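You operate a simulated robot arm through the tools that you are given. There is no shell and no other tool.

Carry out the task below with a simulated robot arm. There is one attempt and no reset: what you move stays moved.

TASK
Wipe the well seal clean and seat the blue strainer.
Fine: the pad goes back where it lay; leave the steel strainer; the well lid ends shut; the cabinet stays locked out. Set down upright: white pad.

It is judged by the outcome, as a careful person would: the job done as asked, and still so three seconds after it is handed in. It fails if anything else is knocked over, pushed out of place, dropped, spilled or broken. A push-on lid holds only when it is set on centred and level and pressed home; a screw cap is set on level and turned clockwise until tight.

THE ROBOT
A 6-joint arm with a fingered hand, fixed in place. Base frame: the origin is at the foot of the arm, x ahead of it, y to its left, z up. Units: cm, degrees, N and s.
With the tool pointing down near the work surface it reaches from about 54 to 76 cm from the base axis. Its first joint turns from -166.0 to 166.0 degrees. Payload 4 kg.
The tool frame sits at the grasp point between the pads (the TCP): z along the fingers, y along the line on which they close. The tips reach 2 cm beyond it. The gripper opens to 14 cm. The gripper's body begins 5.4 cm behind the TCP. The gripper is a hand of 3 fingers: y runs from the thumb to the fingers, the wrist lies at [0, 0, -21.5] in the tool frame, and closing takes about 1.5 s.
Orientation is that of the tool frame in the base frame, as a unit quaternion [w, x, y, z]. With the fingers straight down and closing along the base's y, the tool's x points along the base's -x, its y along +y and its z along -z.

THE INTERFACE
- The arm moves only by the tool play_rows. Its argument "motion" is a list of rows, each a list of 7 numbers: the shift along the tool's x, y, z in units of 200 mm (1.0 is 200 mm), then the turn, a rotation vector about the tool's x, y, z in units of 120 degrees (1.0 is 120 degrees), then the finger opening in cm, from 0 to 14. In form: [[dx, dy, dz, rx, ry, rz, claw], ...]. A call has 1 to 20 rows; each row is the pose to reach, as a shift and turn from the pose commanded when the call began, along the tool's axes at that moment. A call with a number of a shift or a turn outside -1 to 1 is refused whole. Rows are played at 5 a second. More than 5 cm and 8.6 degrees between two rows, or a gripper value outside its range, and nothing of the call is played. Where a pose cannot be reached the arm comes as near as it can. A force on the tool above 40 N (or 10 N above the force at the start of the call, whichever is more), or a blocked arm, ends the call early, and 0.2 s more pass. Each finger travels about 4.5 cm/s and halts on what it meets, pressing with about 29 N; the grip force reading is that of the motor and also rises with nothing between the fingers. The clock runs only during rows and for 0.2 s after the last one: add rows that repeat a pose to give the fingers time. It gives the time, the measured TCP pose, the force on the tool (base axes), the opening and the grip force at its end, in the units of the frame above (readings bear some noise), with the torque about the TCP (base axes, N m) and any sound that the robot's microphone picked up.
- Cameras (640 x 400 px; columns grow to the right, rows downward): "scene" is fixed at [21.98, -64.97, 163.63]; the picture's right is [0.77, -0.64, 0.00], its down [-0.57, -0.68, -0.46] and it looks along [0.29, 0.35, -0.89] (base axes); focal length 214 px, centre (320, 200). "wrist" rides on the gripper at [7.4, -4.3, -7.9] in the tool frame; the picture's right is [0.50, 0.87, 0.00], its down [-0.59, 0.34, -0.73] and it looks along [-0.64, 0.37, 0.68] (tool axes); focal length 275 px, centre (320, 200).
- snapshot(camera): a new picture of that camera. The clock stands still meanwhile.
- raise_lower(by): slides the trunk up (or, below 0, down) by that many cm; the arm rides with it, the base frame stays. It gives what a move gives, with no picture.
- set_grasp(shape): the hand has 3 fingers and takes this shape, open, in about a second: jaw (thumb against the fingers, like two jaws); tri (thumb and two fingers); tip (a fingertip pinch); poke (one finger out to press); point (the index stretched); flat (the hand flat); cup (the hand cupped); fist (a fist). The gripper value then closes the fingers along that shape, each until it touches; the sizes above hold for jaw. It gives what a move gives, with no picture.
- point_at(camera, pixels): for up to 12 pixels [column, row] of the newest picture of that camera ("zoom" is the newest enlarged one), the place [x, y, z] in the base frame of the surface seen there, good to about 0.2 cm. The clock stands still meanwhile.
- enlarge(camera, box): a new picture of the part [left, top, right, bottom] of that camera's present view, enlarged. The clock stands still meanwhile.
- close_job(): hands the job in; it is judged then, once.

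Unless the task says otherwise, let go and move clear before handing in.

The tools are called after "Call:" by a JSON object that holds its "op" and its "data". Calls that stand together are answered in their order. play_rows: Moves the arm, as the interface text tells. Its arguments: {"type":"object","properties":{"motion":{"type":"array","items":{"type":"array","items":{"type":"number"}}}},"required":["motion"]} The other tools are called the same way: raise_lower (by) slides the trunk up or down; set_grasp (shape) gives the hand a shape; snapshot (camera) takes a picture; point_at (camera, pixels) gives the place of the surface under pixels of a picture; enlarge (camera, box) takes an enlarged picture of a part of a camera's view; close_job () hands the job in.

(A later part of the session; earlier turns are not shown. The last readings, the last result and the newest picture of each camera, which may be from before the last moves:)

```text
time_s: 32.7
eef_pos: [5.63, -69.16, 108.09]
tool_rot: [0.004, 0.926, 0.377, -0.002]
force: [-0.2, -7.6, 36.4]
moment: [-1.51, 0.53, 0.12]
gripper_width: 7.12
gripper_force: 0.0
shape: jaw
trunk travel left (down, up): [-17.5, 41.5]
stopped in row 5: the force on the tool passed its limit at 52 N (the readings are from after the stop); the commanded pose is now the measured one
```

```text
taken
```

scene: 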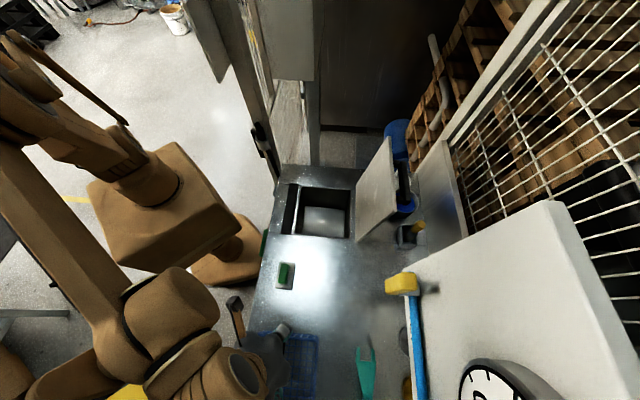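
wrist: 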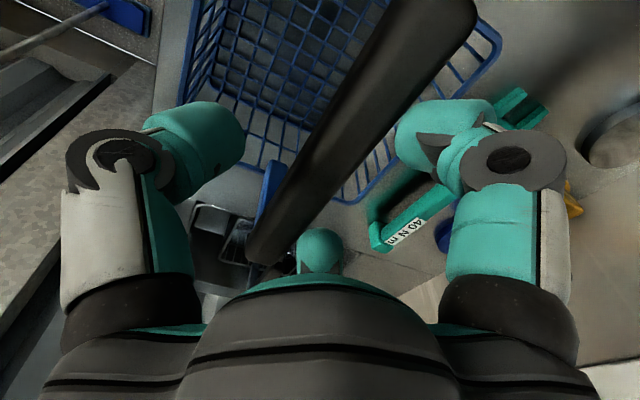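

The descent stopped on contact at about (4.1,-73.7): the far finger (320,245) touched the bar top. I'll back up 3 cm, open wider and check that the basket hasn't moved.

Call:
{"op": "play_rows", "data": {"motion": [[0, 0, -0.05, 0, 0, 0, 7], [0, 0, -0.15, 0, 0, 0, 9], [0, 0, -0.2, 0, 0, 0, 12], [0, 0, -0.2, 0, 0, 0, 12], [0, 0, -0.2, 0, 0, 0, 12], [0, 0, -0.2, 0, 0, 0, 12]]}}

Call:
{"op": "snapshot", "data": {"camera": "wrist"}}

Call:
{"op": "enlarge", "data": {"camera": "scene", "box": [220, 300, 360, 400]}}

```text
time_s: 34.1
eef_pos: [5.75, -69.13, 111.78]
tool_rot: [0.002, 0.926, 0.377, -0.002]
force: [-0.2, 0.2, 0.0]
moment: [-0.01, -0.03, 0.0]
gripper_width: 11.95
gripper_force: 0.0
shape: jaw
trunk travel left (down, up): [-17.5, 41.5]
```

```text
taken
```

wrist: 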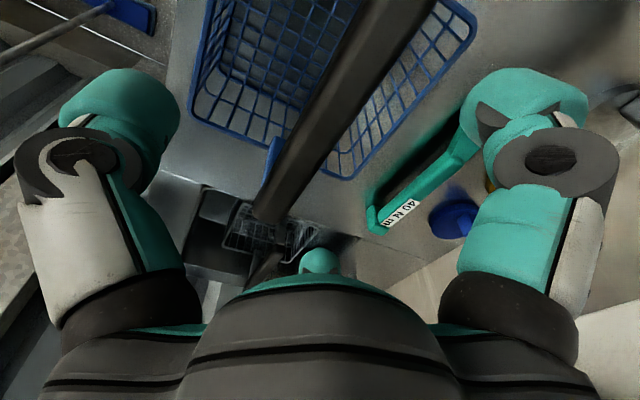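

```text
4.00 times, centred on (290, 350) of scene
```

zoom: 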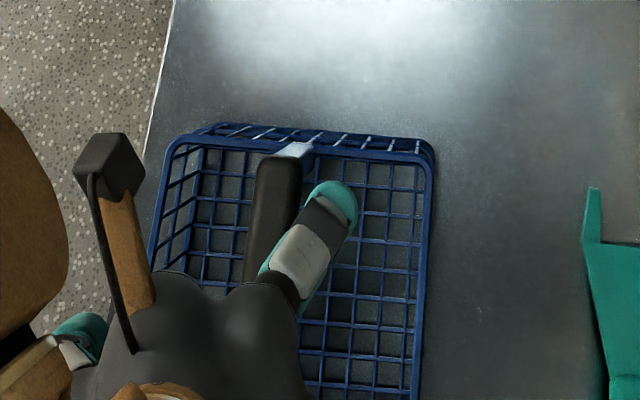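

The basket has not moved. With the fingers opened to 12 cm I'll descend again with care.

Call:
{"op": "play_rows", "data": {"motion": [[0, 0, 0.1, 0, 0, 0, 12], [0, 0, 0.17, 0, 0, 0, 12], [0, 0, 0.22, 0, 0, 0, 12], [0, 0, 0.27, 0, 0, 0, 12], [0, 0, 0.3, 0, 0, 0, 12], [0, 0, 0.325, 0, 0, 0, 12], [0, 0, 0.325, 0, 0, 0, 12]]}}

Call:
{"op": "snapshot", "data": {"camera": "wrist"}}

```text
time_s: 35.7
eef_pos: [5.58, -69.2, 105.29]
tool_rot: [0.001, 0.926, 0.377, -0.001]
force: [0.2, 0.8, 0.1]
moment: [-0.01, -0.01, -0.01]
gripper_width: 11.98
gripper_force: 0.1
shape: jaw
trunk travel left (down, up): [-17.5, 41.5]
```

```text
taken
```

wrist: 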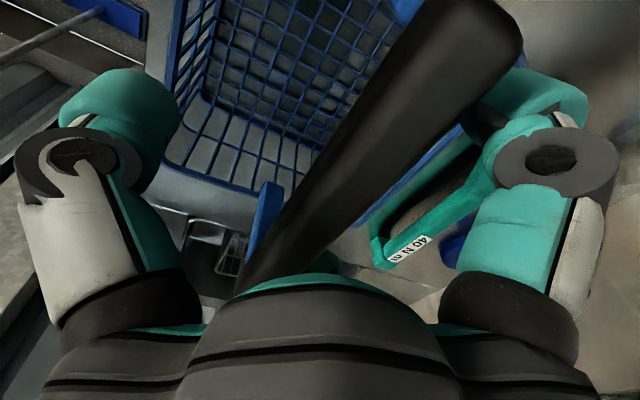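

No contact this time; the bar lies between thumb and fingers. Closing on it.

Call:
{"op": "play_rows", "data": {"motion": [[0, 0, 0, 0, 0, 0, 8], [0, 0, 0, 0, 0, 0, 4], [0, 0, 0, 0, 0, 0, 0], [0, 0, 0, 0, 0, 0, 0], [0, 0, 0, 0, 0, 0, 0], [0, 0, 0, 0, 0, 0, 0], [0, 0, 0, 0, 0, 0, 0], [0, 0, 0, 0, 0, 0, 0], [0, 0, 0, 0, 0, 0, 0], [0, 0, 0, 0, 0, 0, 0], [0, 0, 0, 0, 0, 0, 0]]}}

Call:
{"op": "snapshot", "data": {"camera": "wrist"}}

```text
time_s: 38.1
eef_pos: [5.7, -69.33, 105.37]
tool_rot: [0.002, 0.926, 0.377, -0.002]
force: [1.7, -2.6, 5.3]
moment: [0.1, 0.12, 0.05]
gripper_width: 3.45
gripper_force: 29.3
shape: jaw
trunk travel left (down, up): [-17.5, 41.5]
```

```text
taken
```

wrist: 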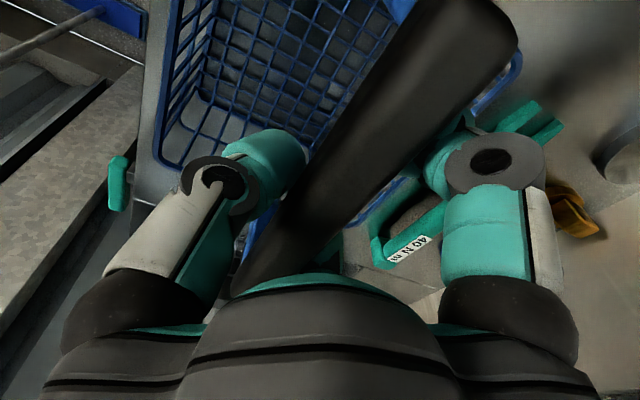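

Gripped (3.45 cm, 29 N). Lifting a little and checking that the basket follows level.

Call:
{"op": "play_rows", "data": {"motion": [[0, 0, -0.03, 0, 0, 0, 0], [0, 0, -0.08, 0, 0, 0, 0], [0, 0, -0.15, 0, 0, 0, 0], [0, 0, -0.2, 0, 0, 0, 0], [0, 0, -0.2, 0, 0, 0, 0], [0, 0, -0.2, 0, 0, 0, 0]]}}

Call:
{"op": "snapshot", "data": {"camera": "wrist"}}

Call:
{"op": "snapshot", "data": {"camera": "scene"}}

```text
time_s: 39.5
eef_pos: [5.65, -69.42, 109.07]
tool_rot: [0.002, 0.926, 0.377, -0.002]
force: [0.0, 0.0, -3.6]
moment: [0.08, 0.01, -0.02]
gripper_width: 3.1
gripper_force: 29.6
shape: jaw
trunk travel left (down, up): [-17.5, 41.5]
```

```text
taken
```

wrist: 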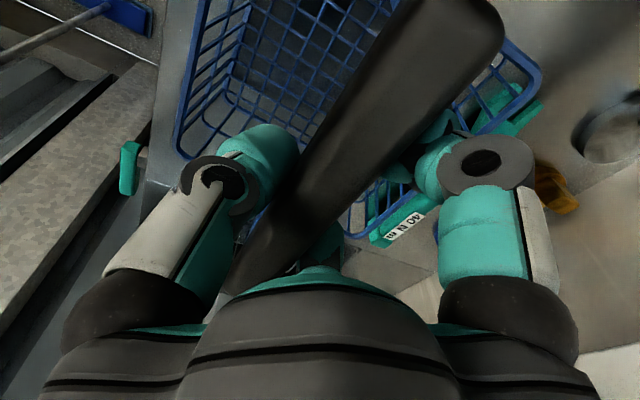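

```text
taken
```

scene: 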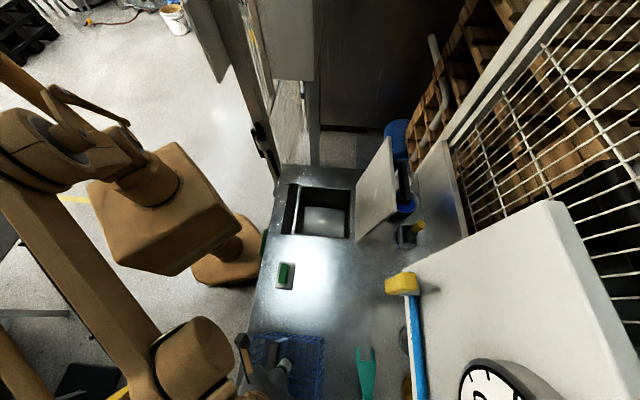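

The basket lifted with 3.6 N weight. Raising it further and measuring rim level.

Call:
{"op": "play_rows", "data": {"motion": [[0, 0, -0.1, 0, 0, 0, 0], [0, 0, -0.25, 0, 0, 0, 0], [0, 0, -0.4, 0, 0, 0, 0], [0, 0, -0.55, 0, 0, 0, 0], [0, 0, -0.65, 0, 0, 0, 0], [0, 0, -0.65, 0, 0, 0, 0], [0, 0, -0.65, 0, 0, 0, 0]]}}

Call:
{"op": "snapshot", "data": {"camera": "wrist"}}

Call:
{"op": "enlarge", "data": {"camera": "scene", "box": [220, 280, 380, 400]}}

```text
time_s: 41.1
eef_pos: [5.74, -69.42, 122.15]
tool_rot: [0.001, 0.927, 0.376, -0.001]
force: [0.2, 0.8, -4.8]
moment: [0.05, 0.0, 0.03]
gripper_width: 3.1
gripper_force: 28.7
shape: jaw
trunk travel left (down, up): [-17.5, 41.5]
```

```text
taken
```

wrist: 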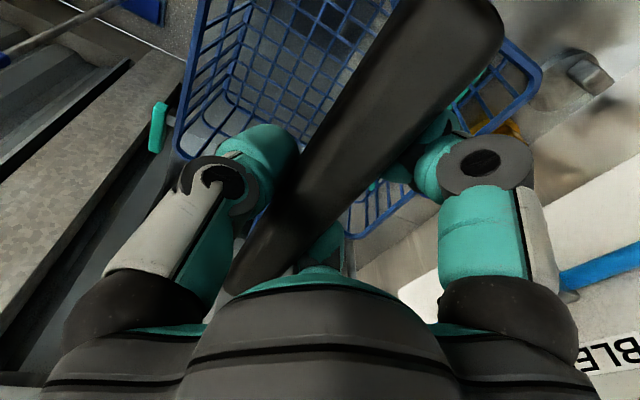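

```text
3.33 times, centred on (300, 340) of scene
```

zoom: 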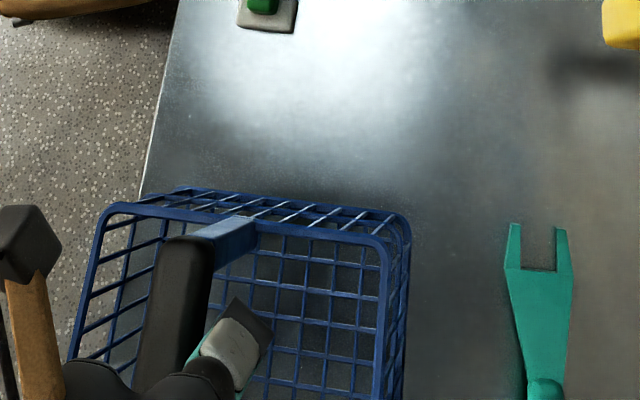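

Basket hangs stably; measuring rim corners and bar.

Call:
{"op": "point_at", "data": {"camera": "zoom", "pixels": [[115, 207], [386, 240], [68, 357], [376, 395], [235, 222], [185, 240], [210, 245], [145, 360], [408, 215], [185, 189], [250, 222], [200, 240]]}}

Call:
{"op": "point_at", "data": {"camera": "wrist", "pixels": [[175, 155], [540, 75], [480, 30], [360, 235], [235, 280], [440, 20], [300, 170], [345, 180]]}}

```text
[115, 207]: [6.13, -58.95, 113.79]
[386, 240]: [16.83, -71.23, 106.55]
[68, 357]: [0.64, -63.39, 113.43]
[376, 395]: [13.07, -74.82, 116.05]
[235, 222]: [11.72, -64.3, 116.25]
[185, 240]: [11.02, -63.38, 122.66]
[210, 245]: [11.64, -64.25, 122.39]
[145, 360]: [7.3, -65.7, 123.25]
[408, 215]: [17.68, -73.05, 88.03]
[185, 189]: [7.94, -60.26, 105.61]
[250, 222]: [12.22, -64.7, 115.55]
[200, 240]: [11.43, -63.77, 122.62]
```

```text
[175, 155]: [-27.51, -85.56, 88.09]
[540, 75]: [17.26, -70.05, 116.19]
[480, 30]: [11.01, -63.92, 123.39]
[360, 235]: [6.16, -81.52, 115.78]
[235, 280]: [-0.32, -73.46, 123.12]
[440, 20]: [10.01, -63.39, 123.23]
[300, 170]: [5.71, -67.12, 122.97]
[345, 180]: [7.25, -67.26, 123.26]
```

The basket tilted about 8° in the grip: right rim z≈116.2, left ≈113.6. I'll level it by rolling the hand +8° about tool x, then re-measure.

Call:
{"op": "play_rows", "data": {"motion": [[0, 0, 0, 0.02, 0, 0, 0], [0, 0, 0, 0.045, 0, 0, 0], [0, 0, 0, 0.067, 0, 0, 0], [0, 0, 0, 0.067, 0, 0, 0]]}}

Call:
{"op": "snapshot", "data": {"camera": "wrist"}}

Call:
{"op": "enlarge", "data": {"camera": "scene", "box": [220, 280, 380, 400]}}

```text
time_s: 42.1
eef_pos: [5.69, -69.28, 122.34]
tool_rot: [-0.065, 0.924, 0.376, -0.028]
force: [0.1, -0.1, -4.2]
moment: [-0.01, -0.03, -0.01]
gripper_width: 3.08
gripper_force: 28.8
shape: jaw
trunk travel left (down, up): [-17.5, 41.5]
```

```text
taken
```

wrist: 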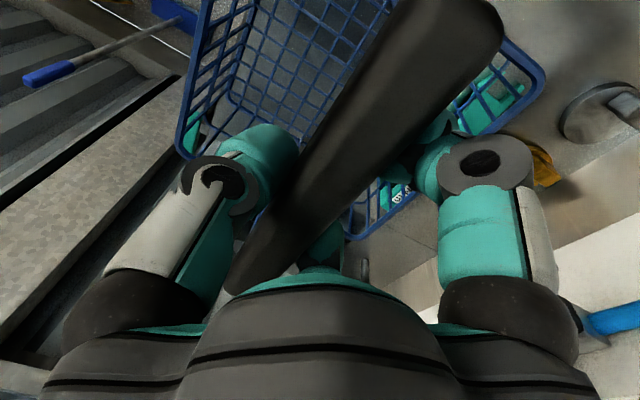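

```text
3.33 times, centred on (300, 340) of scene
```

zoom: 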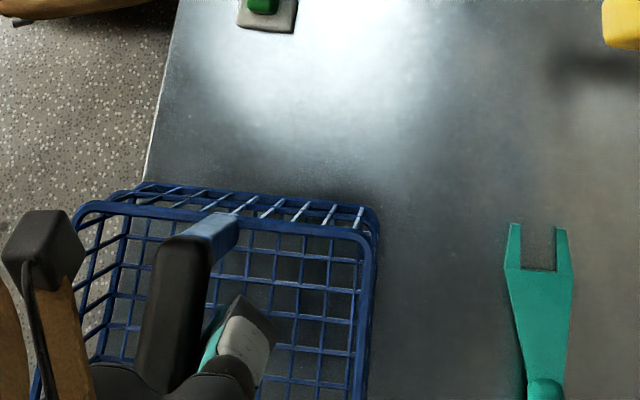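

Call:
{"op": "point_at", "data": {"camera": "zoom", "pixels": [[82, 207], [366, 237], [350, 385], [45, 320], [220, 215], [185, 240], [210, 245], [160, 350], [300, 229], [130, 211], [372, 212], [200, 240]]}}

Call:
{"op": "point_at", "data": {"camera": "wrist", "pixels": [[178, 150], [541, 75], [360, 235], [185, 60], [480, 30], [440, 20], [505, 135], [200, 15]]}}

```text
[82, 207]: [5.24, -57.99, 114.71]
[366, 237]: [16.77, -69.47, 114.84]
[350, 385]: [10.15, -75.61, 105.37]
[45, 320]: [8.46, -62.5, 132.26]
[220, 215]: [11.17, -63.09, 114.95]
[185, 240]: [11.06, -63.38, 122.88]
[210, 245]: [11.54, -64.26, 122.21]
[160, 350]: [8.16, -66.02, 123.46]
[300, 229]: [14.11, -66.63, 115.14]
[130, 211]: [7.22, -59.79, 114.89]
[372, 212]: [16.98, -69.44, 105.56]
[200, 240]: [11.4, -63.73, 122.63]
```

```text
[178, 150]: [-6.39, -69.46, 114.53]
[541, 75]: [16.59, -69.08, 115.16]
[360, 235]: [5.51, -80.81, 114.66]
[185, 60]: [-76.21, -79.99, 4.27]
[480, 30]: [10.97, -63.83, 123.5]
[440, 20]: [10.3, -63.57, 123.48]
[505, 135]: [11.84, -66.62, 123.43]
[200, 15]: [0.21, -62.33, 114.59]
```

The rim is level now (z 114.5–115.1), centred at (5.25,-69.4), with the TCP at (5.69,-69.28). Carrying the basket towards the well centre (45.25,-39.35) at this height, in stages.

Call:
{"op": "play_rows", "data": {"motion": [[0.12, 0.015, -0.003, 0, 0, 0, 0], [0.28, 0.036, -0.006, 0, 0, 0, 0], [0.45, 0.058, -0.01, 0, 0, 0, 0], [0.62, 0.08, -0.013, 0, 0, 0, 0], [0.78, 0.1, -0.016, 0, 0, 0, 0], [0.92, 0.118, -0.019, 0, 0, 0, 0], [0.99, 0.127, -0.021, 0, 0, 0, 0], [0.99, 0.127, -0.021, 0, 0, 0, 0]]}}

Call:
{"op": "snapshot", "data": {"camera": "scene"}}

```text
time_s: 43.9
eef_pos: [21.66, -57.16, 122.17]
tool_rot: [-0.063, 0.924, 0.376, -0.028]
force: [-0.1, 0.5, -4.1]
moment: [0.03, -0.02, -0.02]
gripper_width: 3.09
gripper_force: 29.2
shape: jaw
trunk travel left (down, up): [-17.5, 41.5]
```

```text
taken
```

scene: 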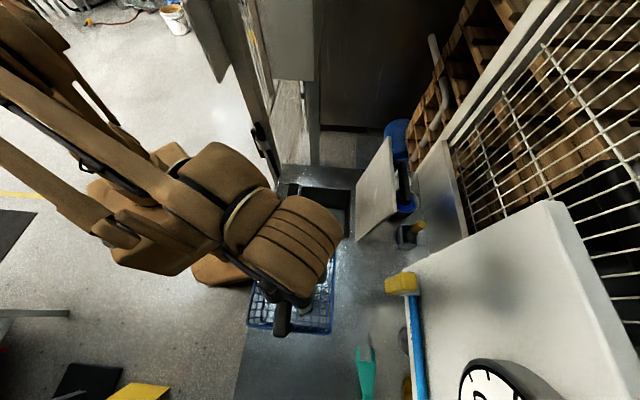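

Basket stays level over the counter. Continuing to the well.

Call:
{"op": "play_rows", "data": {"motion": [[0.12, 0.016, -0.003, 0, 0, 0, 0], [0.28, 0.037, -0.006, 0, 0, 0, 0], [0.45, 0.06, -0.01, 0, 0, 0, 0], [0.62, 0.082, -0.013, 0, 0, 0, 0], [0.76, 0.1, -0.016, 0, 0, 0, 0], [0.82, 0.108, -0.017, 0, 0, 0, 0], [0.82, 0.108, -0.017, 0, 0, 0, 0]]}}

Call:
{"op": "play_rows", "data": {"motion": [[0.12, 0.016, -0.003, 0, 0, 0, 0], [0.28, 0.037, -0.006, 0, 0, 0, 0], [0.44, 0.058, -0.01, 0, 0, 0, 0], [0.57, 0.076, -0.012, 0, 0, 0, 0], [0.66, 0.088, -0.014, 0, 0, 0, 0], [0.66, 0.088, -0.014, 0, 0, 0, 0], [0.66, 0.088, -0.014, 0, 0, 0, 0]]}}

Call:
{"op": "snapshot", "data": {"camera": "scene"}}

Call:
{"op": "snapshot", "data": {"camera": "wrist"}}

Call:
{"op": "enlarge", "data": {"camera": "scene", "box": [250, 150, 410, 270]}}

```text
time_s: 45.5
eef_pos: [34.83, -47.37, 122.18]
tool_rot: [-0.062, 0.924, 0.375, -0.027]
force: [-0.4, 0.0, -4.4]
moment: [-0.02, -0.02, 0.0]
gripper_width: 3.09
gripper_force: 28.5
shape: jaw
trunk travel left (down, up): [-17.5, 41.5]
```

```text
time_s: 47.1
eef_pos: [45.76, -39.46, 122.17]
tool_rot: [-0.062, 0.924, 0.377, -0.028]
force: [0.0, -0.3, -3.5]
moment: [0.01, 0.0, 0.01]
gripper_width: 3.1
gripper_force: 28.4
shape: jaw
trunk travel left (down, up): [-17.5, 41.5]
```

```text
taken
```

scene: 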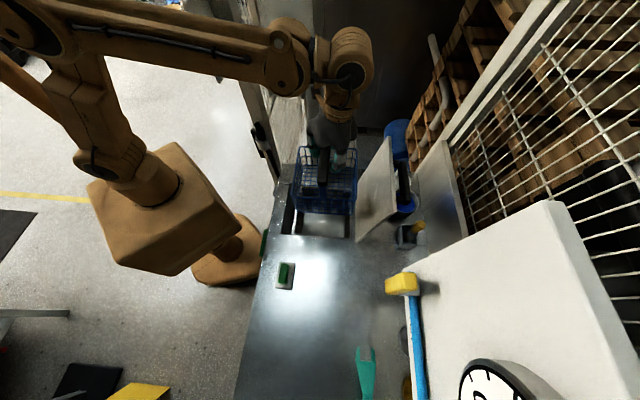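

```text
taken
```

wrist: 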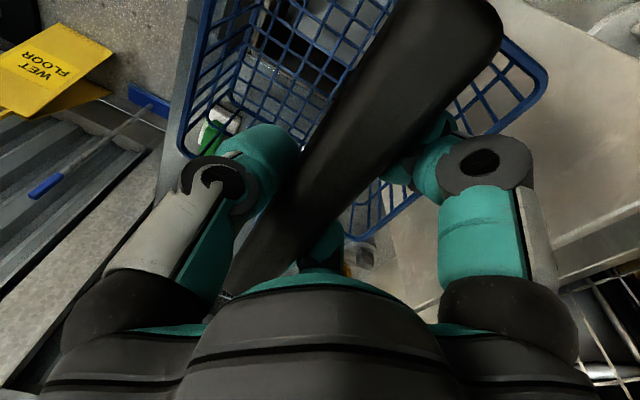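

```text
3.33 times, centred on (330, 210) of scene
```

zoom: 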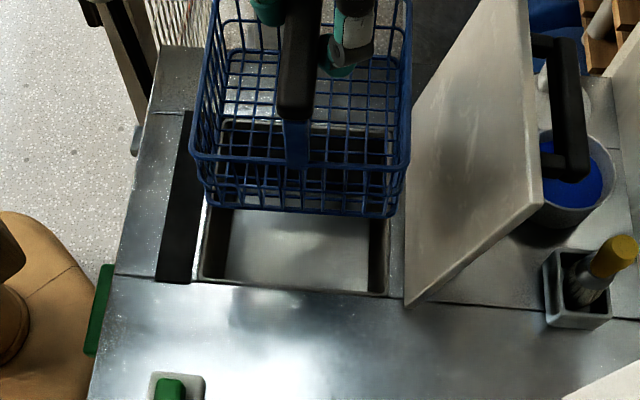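

Basket is above the well. Measuring its corners against the well before lowering.

Call:
{"op": "point_at", "data": {"camera": "zoom", "pixels": [[193, 155], [405, 163], [213, 205], [391, 214], [300, 160], [300, 213], [211, 20], [409, 20], [200, 275], [383, 292], [207, 205], [390, 250]]}}

Call:
{"op": "point_at", "data": {"camera": "wrist", "pixels": [[180, 150], [545, 80], [360, 237], [200, 15], [190, 100], [480, 30]]}}

```text
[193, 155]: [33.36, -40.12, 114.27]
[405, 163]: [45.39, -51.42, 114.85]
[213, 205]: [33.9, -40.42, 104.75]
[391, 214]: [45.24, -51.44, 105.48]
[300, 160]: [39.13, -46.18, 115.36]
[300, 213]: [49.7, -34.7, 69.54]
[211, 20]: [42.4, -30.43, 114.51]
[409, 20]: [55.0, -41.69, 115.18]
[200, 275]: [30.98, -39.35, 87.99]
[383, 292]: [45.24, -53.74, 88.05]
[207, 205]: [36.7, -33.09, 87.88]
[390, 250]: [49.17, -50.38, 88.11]
```

```text
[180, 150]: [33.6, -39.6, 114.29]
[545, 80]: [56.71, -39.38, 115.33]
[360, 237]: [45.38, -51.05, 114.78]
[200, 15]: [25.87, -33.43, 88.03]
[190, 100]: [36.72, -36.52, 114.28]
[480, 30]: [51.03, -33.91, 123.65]
```

The basket is centred within ~0.3 cm, tilting ~2° (right rim 115.3, left 114.3). I'll level it by another 2°.

Call:
{"op": "play_rows", "data": {"motion": [[0.01, 0, 0, 0.009, 0, 0, 0], [0.012, 0, 0, 0.018, 0, 0, 0], [0.012, 0, 0, 0.018, 0, 0, 0]]}}

Call:
{"op": "enlarge", "data": {"camera": "scene", "box": [250, 150, 410, 270]}}

Call:
{"op": "point_at", "data": {"camera": "zoom", "pixels": [[193, 155], [401, 161], [213, 205], [386, 214], [211, 20], [405, 20]]}}

```text
time_s: 47.9
eef_pos: [45.88, -39.23, 122.23]
tool_rot: [-0.081, 0.923, 0.375, -0.034]
force: [-0.3, 0.5, -4.5]
moment: [-0.03, -0.03, -0.03]
gripper_width: 3.07
gripper_force: 29.1
shape: jaw
trunk travel left (down, up): [-17.5, 41.5]
```

```text
3.33 times, centred on (330, 210) of scene
```

zoom: 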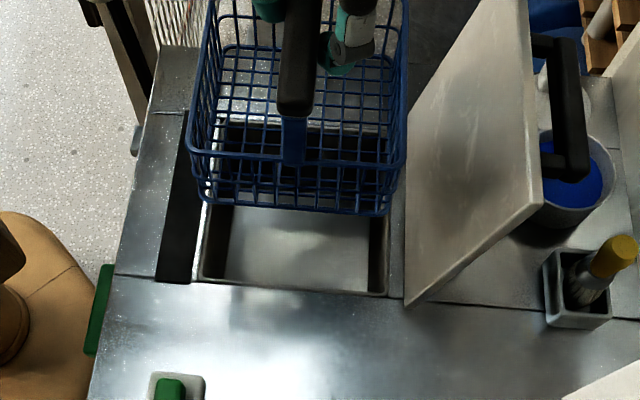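

```text
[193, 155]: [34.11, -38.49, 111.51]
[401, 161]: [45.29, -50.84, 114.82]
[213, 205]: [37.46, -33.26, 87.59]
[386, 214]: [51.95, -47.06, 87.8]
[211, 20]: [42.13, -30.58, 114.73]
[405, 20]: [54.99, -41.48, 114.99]
```

Level now. Lowering 14 cm so the basket's bottom is just above the rim, then checking alignment.

Call:
{"op": "play_rows", "data": {"motion": [[0, 0.022, 0.123, 0, 0, 0, 0], [0, 0.05, 0.28, 0, 0, 0, 0], [0, 0.079, 0.443, 0, 0, 0, 0], [0, 0.105, 0.591, 0, 0, 0, 0], [0, 0.1225, 0.69, 0, 0, 0, 0], [0, 0.1225, 0.69, 0, 0, 0, 0]]}}

Call:
{"op": "enlarge", "data": {"camera": "scene", "box": [250, 150, 410, 270]}}

Call:
{"op": "snapshot", "data": {"camera": "wrist"}}

```text
time_s: 49.3
eef_pos: [45.9, -39.26, 108.12]
tool_rot: [-0.081, 0.922, 0.376, -0.035]
force: [-0.2, -0.1, -4.6]
moment: [0.0, -0.04, 0.0]
gripper_width: 3.05
gripper_force: 28.8
shape: jaw
trunk travel left (down, up): [-17.5, 41.5]
```

```text
3.33 times, centred on (330, 210) of scene
```

zoom: 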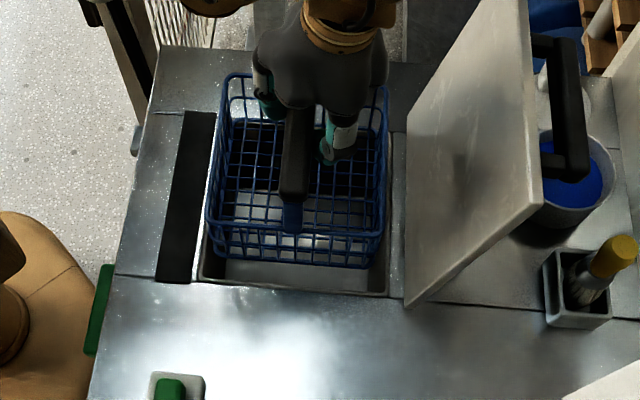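

```text
taken
```

wrist: 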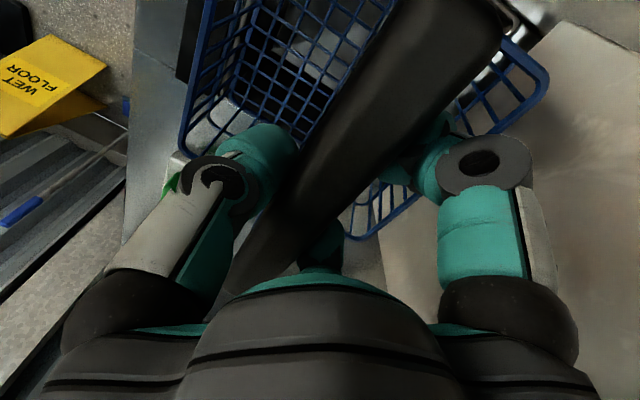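

Checking the bottom and rim corners relative to the well opening.

Call:
{"op": "point_at", "data": {"camera": "zoom", "pixels": [[216, 252], [370, 266], [209, 224], [380, 234], [228, 76], [385, 90], [240, 257], [345, 265], [202, 278], [385, 293], [207, 225], [383, 215]]}}

Call:
{"op": "point_at", "data": {"camera": "wrist", "pixels": [[180, 148], [545, 85], [360, 237], [205, 15], [545, 95], [200, 30]]}}

```text
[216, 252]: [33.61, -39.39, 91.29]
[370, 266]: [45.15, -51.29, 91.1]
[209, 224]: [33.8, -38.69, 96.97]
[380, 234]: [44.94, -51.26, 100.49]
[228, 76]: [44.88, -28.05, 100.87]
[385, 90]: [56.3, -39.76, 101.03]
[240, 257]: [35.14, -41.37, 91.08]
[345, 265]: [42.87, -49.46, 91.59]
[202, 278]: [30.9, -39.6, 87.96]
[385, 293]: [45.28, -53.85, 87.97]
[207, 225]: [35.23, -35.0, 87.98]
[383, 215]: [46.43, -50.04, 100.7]
```

```text
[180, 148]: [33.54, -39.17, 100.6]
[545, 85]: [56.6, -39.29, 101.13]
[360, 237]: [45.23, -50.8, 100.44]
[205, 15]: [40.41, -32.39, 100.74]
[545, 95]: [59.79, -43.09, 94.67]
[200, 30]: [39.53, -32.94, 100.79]
```

Margins to the well walls are about 1.0–1.8 cm all round. Lowering into the well, stopping shortly above the floor.

Call:
{"op": "play_rows", "data": {"motion": [[0.015, 0.009, 0.05, 0, 0, 0, 0], [0.015, 0.022, 0.123, 0, 0, 0, 0], [0.015, 0.039, 0.22, 0, 0, 0, 0], [0.015, 0.06, 0.34, 0, 0, 0, 0], [0.015, 0.082, 0.46, 0, 0, 0, 0], [0.015, 0.103, 0.58, 0, 0, 0, 0], [0.015, 0.124, 0.7, 0, 0, 0, 0], [0.015, 0.145, 0.82, 0, 0, 0, 0], [0.015, 0.158, 0.89, 0, 0, 0, 0], [0.015, 0.158, 0.89, 0, 0, 0, 0]]}}

Call:
{"op": "enlarge", "data": {"camera": "scene", "box": [250, 150, 410, 270]}}

Call:
{"op": "snapshot", "data": {"camera": "wrist"}}

```text
time_s: 51.5
eef_pos: [45.9, -39.09, 90.08]
tool_rot: [-0.081, 0.923, 0.375, -0.034]
force: [0.2, 0.5, -4.9]
moment: [0.01, -0.01, -0.01]
gripper_width: 3.04
gripper_force: 28.2
shape: jaw
trunk travel left (down, up): [-17.5, 41.5]
```

```text
3.33 times, centred on (330, 210) of scene
```

zoom: 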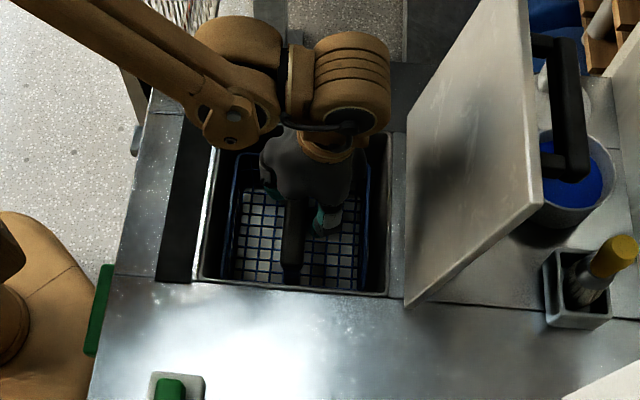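

```text
taken
```

wrist: 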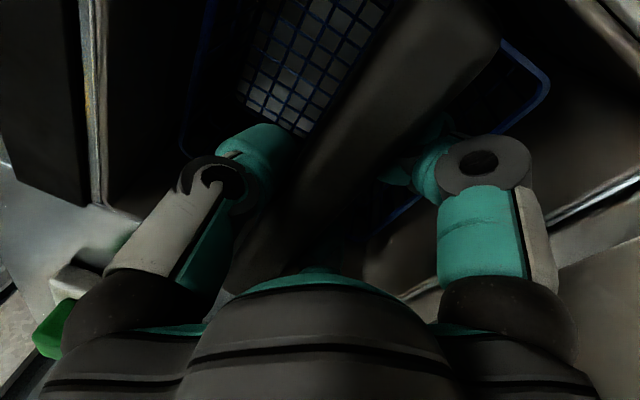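

The basket is inside without contact (force just its weight). Lowering the last ~2.9 cm gently to the floor.

Call:
{"op": "play_rows", "data": {"motion": [[0, 0.009, 0.05, 0, 0, 0, 0], [0, 0.016, 0.09, 0, 0, 0, 0], [0, 0.02, 0.112, 0, 0, 0, 0], [0, 0.022, 0.125, 0, 0, 0, 0], [0, 0.0235, 0.134, 0, 0, 0, 0], [0, 0.0235, 0.134, 0, 0, 0, 0]]}}

```text
time_s: 52.9
eef_pos: [46.02, -38.99, 87.56]
tool_rot: [-0.081, 0.922, 0.376, -0.035]
force: [-0.2, -0.4, -4.6]
moment: [0.02, -0.02, -0.02]
gripper_width: 3.06
gripper_force: 29.1
shape: jaw
trunk travel left (down, up): [-17.5, 41.5]
```

Call:
{"op": "play_rows", "data": {"motion": [[0, 0.0018, 0.01, 0, 0, 0, 0], [0, 0.0035, 0.02, 0, 0, 0, 0], [0, 0.0052, 0.03, 0, 0, 0, 0], [0, 0.0052, 0.03, 0, 0, 0, 0]]}}

```text
time_s: 53.9
eef_pos: [45.8, -38.91, 86.96]
tool_rot: [-0.08, 0.923, 0.375, -0.034]
force: [5.1, -0.8, 11.3]
moment: [0.03, 0.25, -0.02]
gripper_width: 3.07
gripper_force: 29.1
shape: jaw
trunk travel left (down, up): [-17.5, 41.5]
```

The basket touches the floor (force went from -4.6 to +11 N). Opening to 9 cm and withdrawing along the finger axis.

Call:
{"op": "play_rows", "data": {"motion": [[0, -0.001, -0.008, 0, 0, 0, 0], [0, -0.001, -0.008, 0, 0, 0, 4], [0, -0.001, -0.008, 0, 0, 0, 6], [0, -0.001, -0.008, 0, 0, 0, 9], [0, -0.001, -0.008, 0, 0, 0, 9], [0, -0.001, -0.008, 0, 0, 0, 9], [0, -0.001, -0.008, 0, 0, 0, 9], [0, -0.001, -0.008, 0, 0, 0, 9]]}}

Call:
{"op": "snapshot", "data": {"camera": "wrist"}}

Call:
{"op": "enlarge", "data": {"camera": "scene", "box": [250, 150, 410, 270]}}

```text
time_s: 55.7
eef_pos: [45.86, -38.98, 87.05]
tool_rot: [-0.08, 0.923, 0.375, -0.035]
force: [-0.6, 0.1, -0.5]
moment: [-0.03, -0.01, -0.02]
gripper_width: 8.95
gripper_force: 0.0
shape: jaw
trunk travel left (down, up): [-17.5, 41.5]
```

```text
taken
```

wrist: 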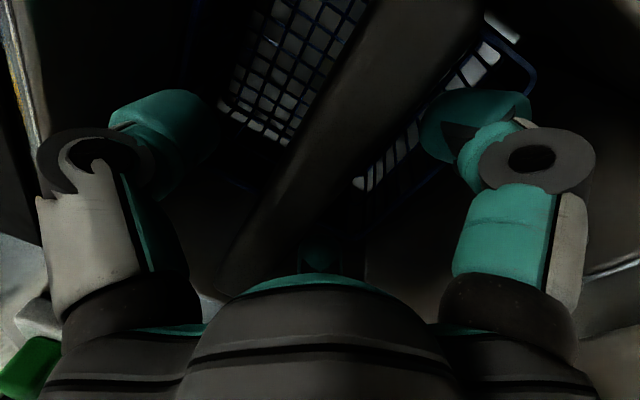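

```text
3.33 times, centred on (330, 210) of scene
```

zoom: 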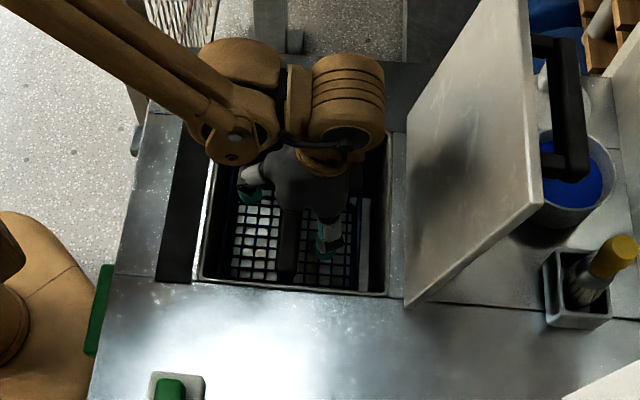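

Released, and the bar stands free between the fingers. Withdrawing along the finger axis.

Call:
{"op": "play_rows", "data": {"motion": [[0, 0, -0.06, 0, 0, 0, 9], [0, 0, -0.13, 0, 0, 0, 9], [0, 0, -0.25, 0, 0, 0, 9], [0, 0, -0.4, 0, 0, 0, 9], [0, 0, -0.6, 0, 0, 0, 9], [0, 0, -0.8, 0, 0, 0, 9], [0, 0, -0.98, 0, 0, 0, 9]]}}

Call:
{"op": "snapshot", "data": {"camera": "wrist"}}

Call:
{"op": "enlarge", "data": {"camera": "scene", "box": [250, 150, 410, 270]}}

```text
time_s: 57.3
eef_pos: [48.18, -41.33, 106.44]
tool_rot: [-0.081, 0.922, 0.376, -0.035]
force: [-0.8, 0.3, -0.1]
moment: [0.0, 0.0, -0.02]
gripper_width: 8.95
gripper_force: 0.0
shape: jaw
trunk travel left (down, up): [-17.5, 41.5]
```

```text
taken
```

wrist: 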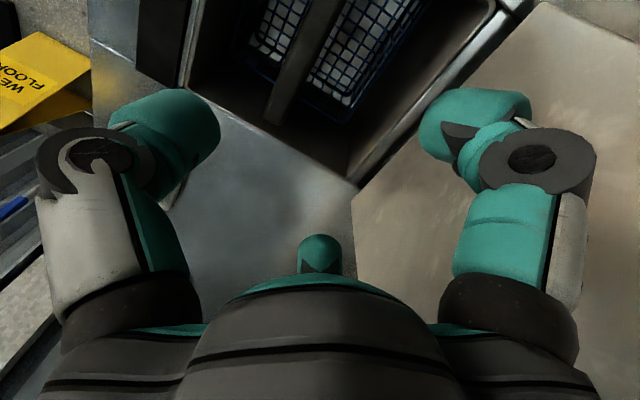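

```text
3.33 times, centred on (330, 210) of scene
```

zoom: 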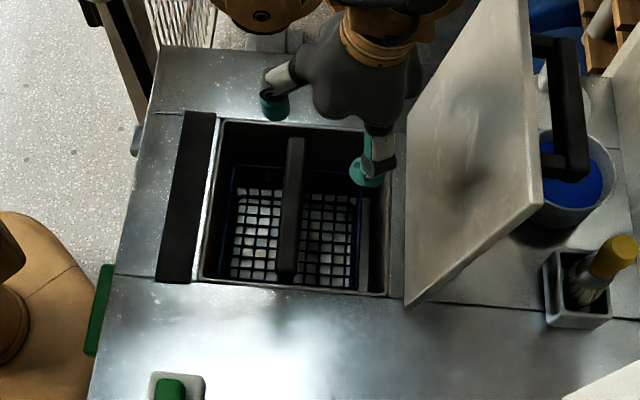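

The basket is in the well. Checking it sits level and below the rim.

Call:
{"op": "point_at", "data": {"camera": "zoom", "pixels": [[296, 142], [286, 270], [291, 210], [235, 168], [229, 275], [355, 285], [360, 200], [260, 230], [330, 230], [283, 200], [302, 200], [370, 230]]}}

Call:
{"op": "point_at", "data": {"camera": "wrist", "pixels": [[310, 40], [280, 110], [355, 120], [240, 60], [420, 20], [345, 110]]}}

```text
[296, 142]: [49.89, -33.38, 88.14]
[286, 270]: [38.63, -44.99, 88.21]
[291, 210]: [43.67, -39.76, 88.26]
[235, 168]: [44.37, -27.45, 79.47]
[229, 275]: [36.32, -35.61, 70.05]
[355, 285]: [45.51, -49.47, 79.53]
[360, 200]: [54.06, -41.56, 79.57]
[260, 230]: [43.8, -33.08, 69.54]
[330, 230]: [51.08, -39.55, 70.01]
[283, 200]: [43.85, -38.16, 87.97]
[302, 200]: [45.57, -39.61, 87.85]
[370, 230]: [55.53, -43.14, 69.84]
```

```text
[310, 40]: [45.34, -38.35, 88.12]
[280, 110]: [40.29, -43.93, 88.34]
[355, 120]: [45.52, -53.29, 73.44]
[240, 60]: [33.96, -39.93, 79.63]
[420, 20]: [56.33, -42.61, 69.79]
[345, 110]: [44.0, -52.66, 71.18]
```

The strainer sits flat on the well floor (rim z 79.5 all round, bar top z 88.2, flush with the opening). Next the lid: I'll study its geometry and handle.

Call:
{"op": "enlarge", "data": {"camera": "scene", "box": [345, 130, 425, 250]}}

Call:
{"op": "point_at", "data": {"camera": "zoom", "pixels": [[255, 40], [290, 270], [135, 365], [145, 180], [340, 100], [350, 230], [300, 90], [320, 230], [280, 150], [310, 100], [360, 170], [200, 250]]}}

```text
3.33 times, centred on (385, 190) of scene
```

zoom: 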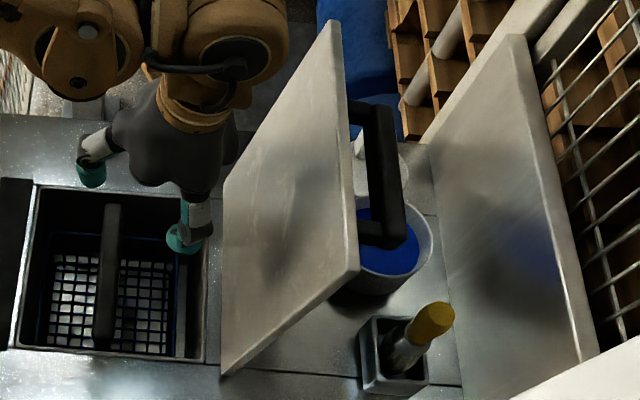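

```text
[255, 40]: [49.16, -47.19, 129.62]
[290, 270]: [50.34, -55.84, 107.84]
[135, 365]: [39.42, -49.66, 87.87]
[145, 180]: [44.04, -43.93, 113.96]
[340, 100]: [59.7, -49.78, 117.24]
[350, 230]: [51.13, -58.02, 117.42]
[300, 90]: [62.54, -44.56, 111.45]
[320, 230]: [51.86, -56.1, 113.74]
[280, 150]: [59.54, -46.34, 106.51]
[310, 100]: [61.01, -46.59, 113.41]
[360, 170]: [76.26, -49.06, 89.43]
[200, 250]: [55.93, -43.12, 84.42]
```

Call:
{"op": "point_at", "data": {"camera": "zoom", "pixels": [[337, 28], [352, 275], [225, 372], [224, 190], [372, 108], [398, 110], [378, 235], [402, 240], [365, 235], [358, 105], [388, 170], [346, 150]]}}

Call:
{"op": "enlarge", "data": {"camera": "scene", "box": [375, 145, 415, 210]}}

```text
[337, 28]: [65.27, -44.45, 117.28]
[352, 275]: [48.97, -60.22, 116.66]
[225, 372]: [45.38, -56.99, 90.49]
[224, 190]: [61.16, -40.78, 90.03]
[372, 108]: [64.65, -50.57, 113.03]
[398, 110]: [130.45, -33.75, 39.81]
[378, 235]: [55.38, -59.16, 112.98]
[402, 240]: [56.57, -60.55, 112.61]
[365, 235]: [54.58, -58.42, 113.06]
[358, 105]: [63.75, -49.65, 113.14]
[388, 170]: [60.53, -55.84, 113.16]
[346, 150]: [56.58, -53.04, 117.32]
```

```text
6.15 times, centred on (395, 178) of scene
```

zoom: 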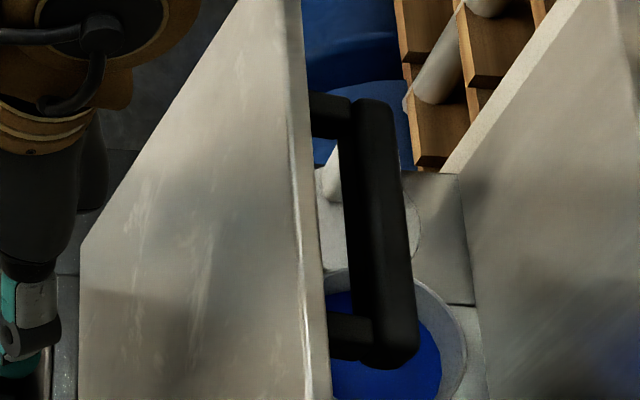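

The lid is ~1 cm thick, top edge at u-line through (57,-52.5) z 117.3, with the handle behind it at z 113. I'll rise, straighten the hand and narrow the fingers to 6 cm, to then straddle the top edge.

Call:
{"op": "play_rows", "data": {"motion": [[0, 0, -0.2, -0.02, 0, 0, 8], [0, 0, -0.4, -0.04, 0, 0, 7], [0, 0, -0.6, -0.06, 0, 0, 6], [0, 0, -0.8, -0.083, 0, 0, 6], [0, 0, -1.0, -0.083, 0, 0, 6], [0, 0, -1.0, -0.083, 0, 0, 6]]}}

Call:
{"op": "snapshot", "data": {"camera": "scene"}}

Call:
{"op": "snapshot", "data": {"camera": "wrist"}}

```text
time_s: 58.7
eef_pos: [50.83, -43.74, 126.26]
tool_rot: [0.0, 0.926, 0.377, -0.002]
force: [0.6, -0.1, 0.4]
moment: [-0.02, 0.0, 0.0]
gripper_width: 6.04
gripper_force: 0.1
shape: jaw
trunk travel left (down, up): [-17.5, 41.5]
```

```text
taken
```

scene: 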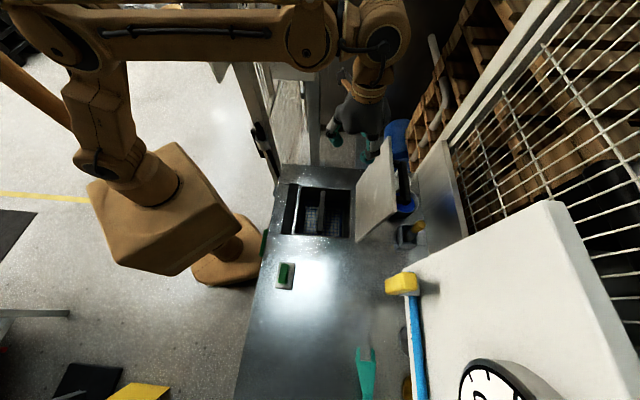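

```text
taken
```

wrist: 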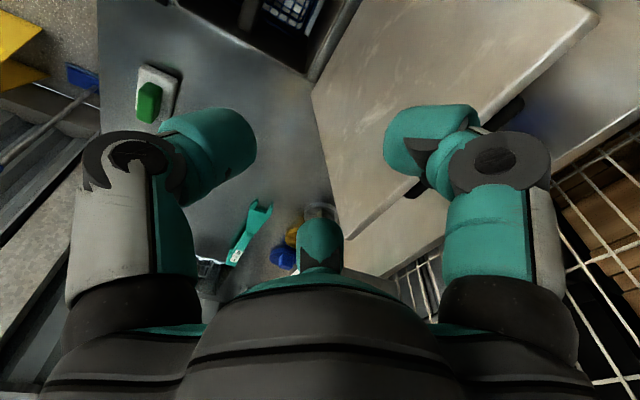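

Now moving over the lid's top edge at height to test the reach (r≈78).

Call:
{"op": "play_rows", "data": {"motion": [[-0.03, 0.15, 0, 0, 0, 0, 6], [-0.05, 0.3, 0, 0, 0, 0, 6], [-0.08, 0.44, 0, 0, 0, 0, 6], [-0.08, 0.54, 0, 0, 0, 0, 6], [-0.08, 0.54, 0, 0, 0, 0, 6]]}}

Call:
{"op": "snapshot", "data": {"camera": "wrist"}}

Call:
{"op": "enlarge", "data": {"camera": "scene", "box": [330, 100, 430, 220]}}

```text
time_s: 59.9
eef_pos: [55.54, -51.23, 125.61]
tool_rot: [-0.001, 0.926, 0.377, -0.002]
force: [-0.7, -0.2, -0.7]
moment: [-0.02, 0.02, 0.01]
gripper_width: 6.05
gripper_force: 0.0
shape: jaw
out of reach, approached as far as the arm can: row 3, 4, 5
trunk travel left (down, up): [-17.5, 41.5]
```

```text
taken
```

wrist: 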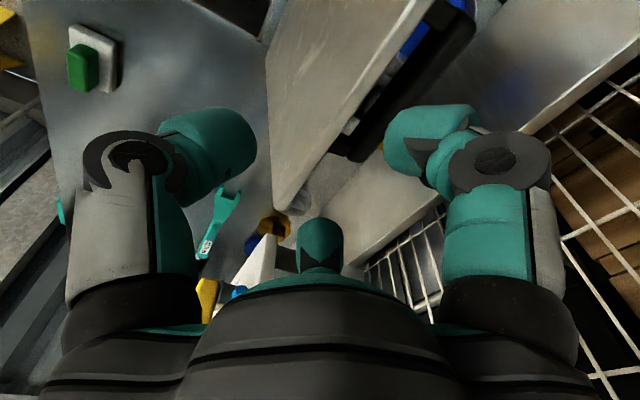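

```text
3.33 times, centred on (380, 160) of scene
```

zoom: 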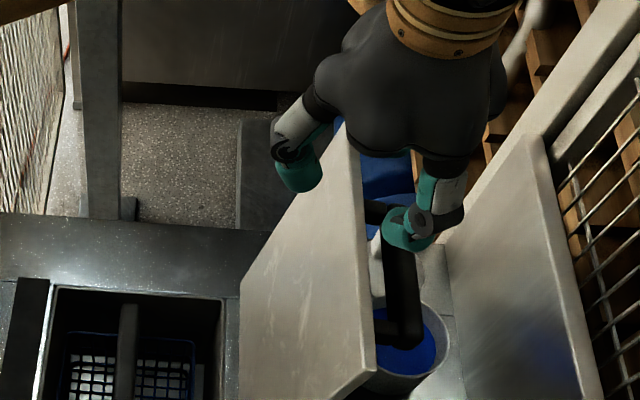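

Vertical reach ends at r≈75.6. Tilting the hand so the wrist comes back towards the base (−12° about tool x) will extend it; I'll rotate at this height first.

Call:
{"op": "play_rows", "data": {"motion": [[0, 0, 0, -0.03, 0, 0, 6], [0, 0, 0, -0.07, 0, 0, 6], [0, 0, 0, -0.1, 0, 0, 6], [0, 0, 0, -0.1, 0, 0, 6]]}}

Call:
{"op": "snapshot", "data": {"camera": "wrist"}}

```text
time_s: 60.9
eef_pos: [55.76, -51.12, 125.56]
tool_rot: [0.097, 0.921, 0.375, 0.037]
force: [-0.6, -0.1, -0.1]
moment: [0.01, 0.0, 0.0]
gripper_width: 6.05
gripper_force: 0.1
shape: jaw
trunk travel left (down, up): [-17.5, 41.5]
```

```text
taken
```

wrist: 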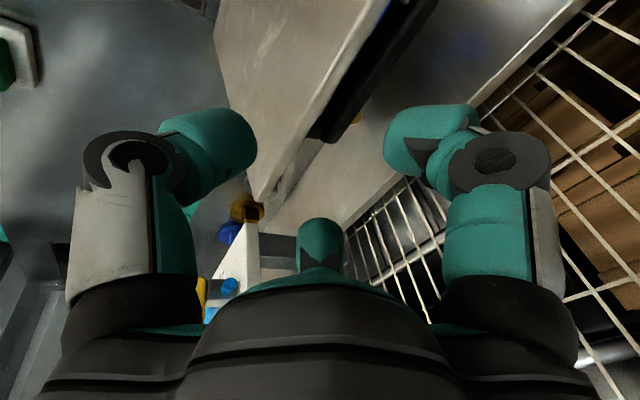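

The tilted hand now straddles the lid line. Moving 2 cm further out and down to z≈119.5 (tips just above the edge), then checking.

Call:
{"op": "play_rows", "data": {"motion": [[0, 0.05, 0.01, 0, 0, 0, 6], [0, 0.098, 0.021, 0, 0, 0, 6], [0, 0.067, 0.168, 0, 0, 0, 6], [0, 0.045, 0.27, 0, 0, 0, 6], [0, 0.0356, 0.3144, 0, 0, 0, 6], [0, 0.0356, 0.3144, 0, 0, 0, 6]]}}

Call:
{"op": "snapshot", "data": {"camera": "wrist"}}

Call:
{"op": "enlarge", "data": {"camera": "scene", "box": [330, 100, 430, 220]}}

```text
time_s: 62.3
eef_pos: [57.12, -52.66, 119.64]
tool_rot: [0.096, 0.921, 0.374, 0.038]
force: [0.1, 0.1, -0.1]
moment: [0.02, -0.01, 0.04]
gripper_width: 6.01
gripper_force: 0.1
shape: jaw
trunk travel left (down, up): [-17.5, 41.5]
```

```text
taken
```

wrist: 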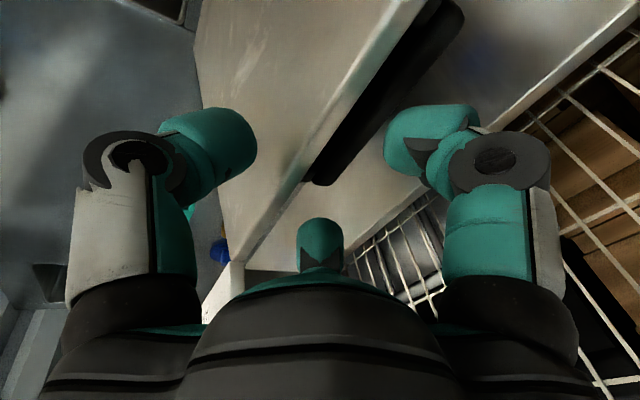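

```text
3.33 times, centred on (380, 160) of scene
```

zoom: 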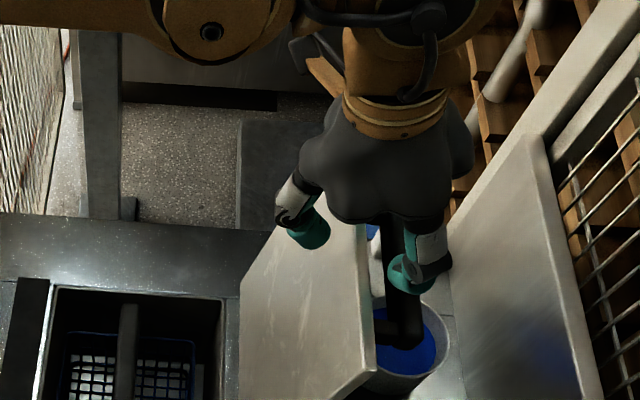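

Lid edge (410,0)→(245,260) runs between the thumb and both fingers. Descending 2.6 cm to straddle it.

Call:
{"op": "play_rows", "data": {"motion": [[0, -0.009, 0.044, 0, 0, 0, 6], [0, -0.018, 0.088, 0, 0, 0, 6], [0, -0.027, 0.127, 0, 0, 0, 6], [0, -0.027, 0.127, 0, 0, 0, 6]]}}

Call:
{"op": "snapshot", "data": {"camera": "wrist"}}

Call:
{"op": "enlarge", "data": {"camera": "scene", "box": [330, 100, 430, 220]}}

```text
time_s: 63.3
eef_pos: [57.1, -52.64, 117.05]
tool_rot: [0.097, 0.921, 0.375, 0.038]
force: [-1.1, -0.2, 0.2]
moment: [-0.02, -0.01, 0.01]
gripper_width: 6.05
gripper_force: 0.1
shape: jaw
trunk travel left (down, up): [-17.5, 41.5]
```

```text
taken
```

wrist: 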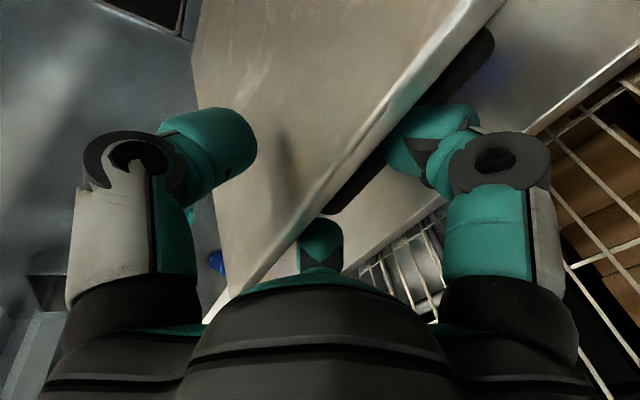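

```text
3.33 times, centred on (380, 160) of scene
```

zoom: 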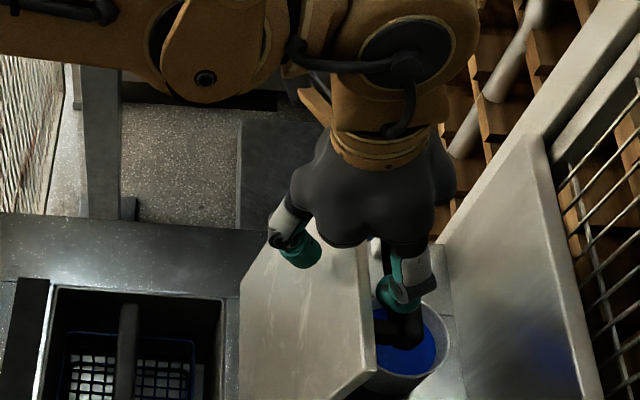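

The fingers are behind the lid edge, clear of the handle. Pulling slowly towards the well by 4 cm and watching the force.

Call:
{"op": "play_rows", "data": {"motion": [[0, -0.049, -0.01, 0, 0, 0, 6], [0, -0.098, -0.021, 0, 0, 0, 6], [0, -0.147, -0.031, 0, 0, 0, 6], [0, -0.195, -0.042, 0, 0, 0, 6], [0, -0.195, -0.042, 0, 0, 0, 6]]}}

Call:
{"op": "enlarge", "data": {"camera": "scene", "box": [330, 120, 430, 240]}}

Call:
{"op": "snapshot", "data": {"camera": "wrist"}}

```text
time_s: 64.5
eef_pos: [54.31, -49.73, 117.08]
tool_rot: [0.097, 0.921, 0.375, 0.037]
force: [1.0, -1.8, -0.5]
moment: [-0.01, 0.03, 0.02]
gripper_width: 6.06
gripper_force: 0.1
shape: jaw
trunk travel left (down, up): [-17.5, 41.5]
```

```text
3.33 times, centred on (380, 180) of scene
```

zoom: 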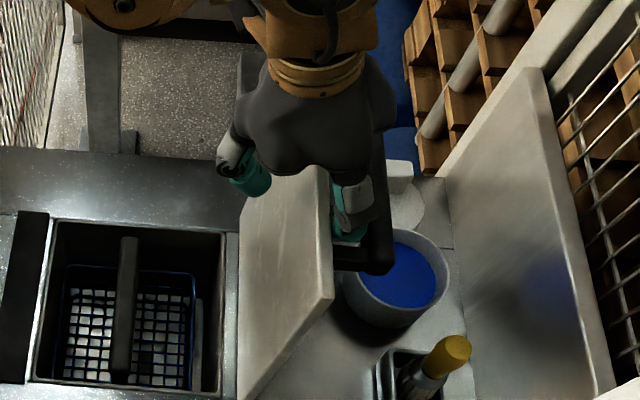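

```text
taken
```

wrist: 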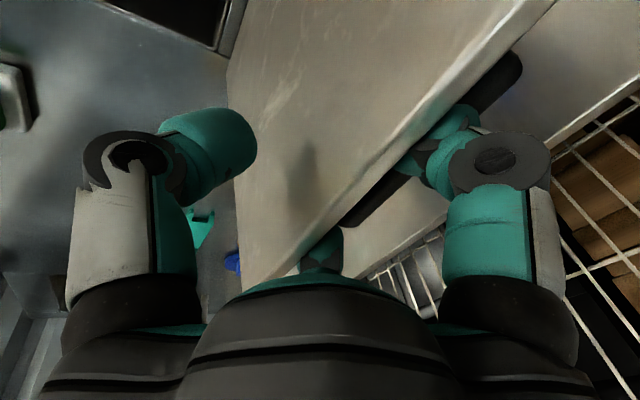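

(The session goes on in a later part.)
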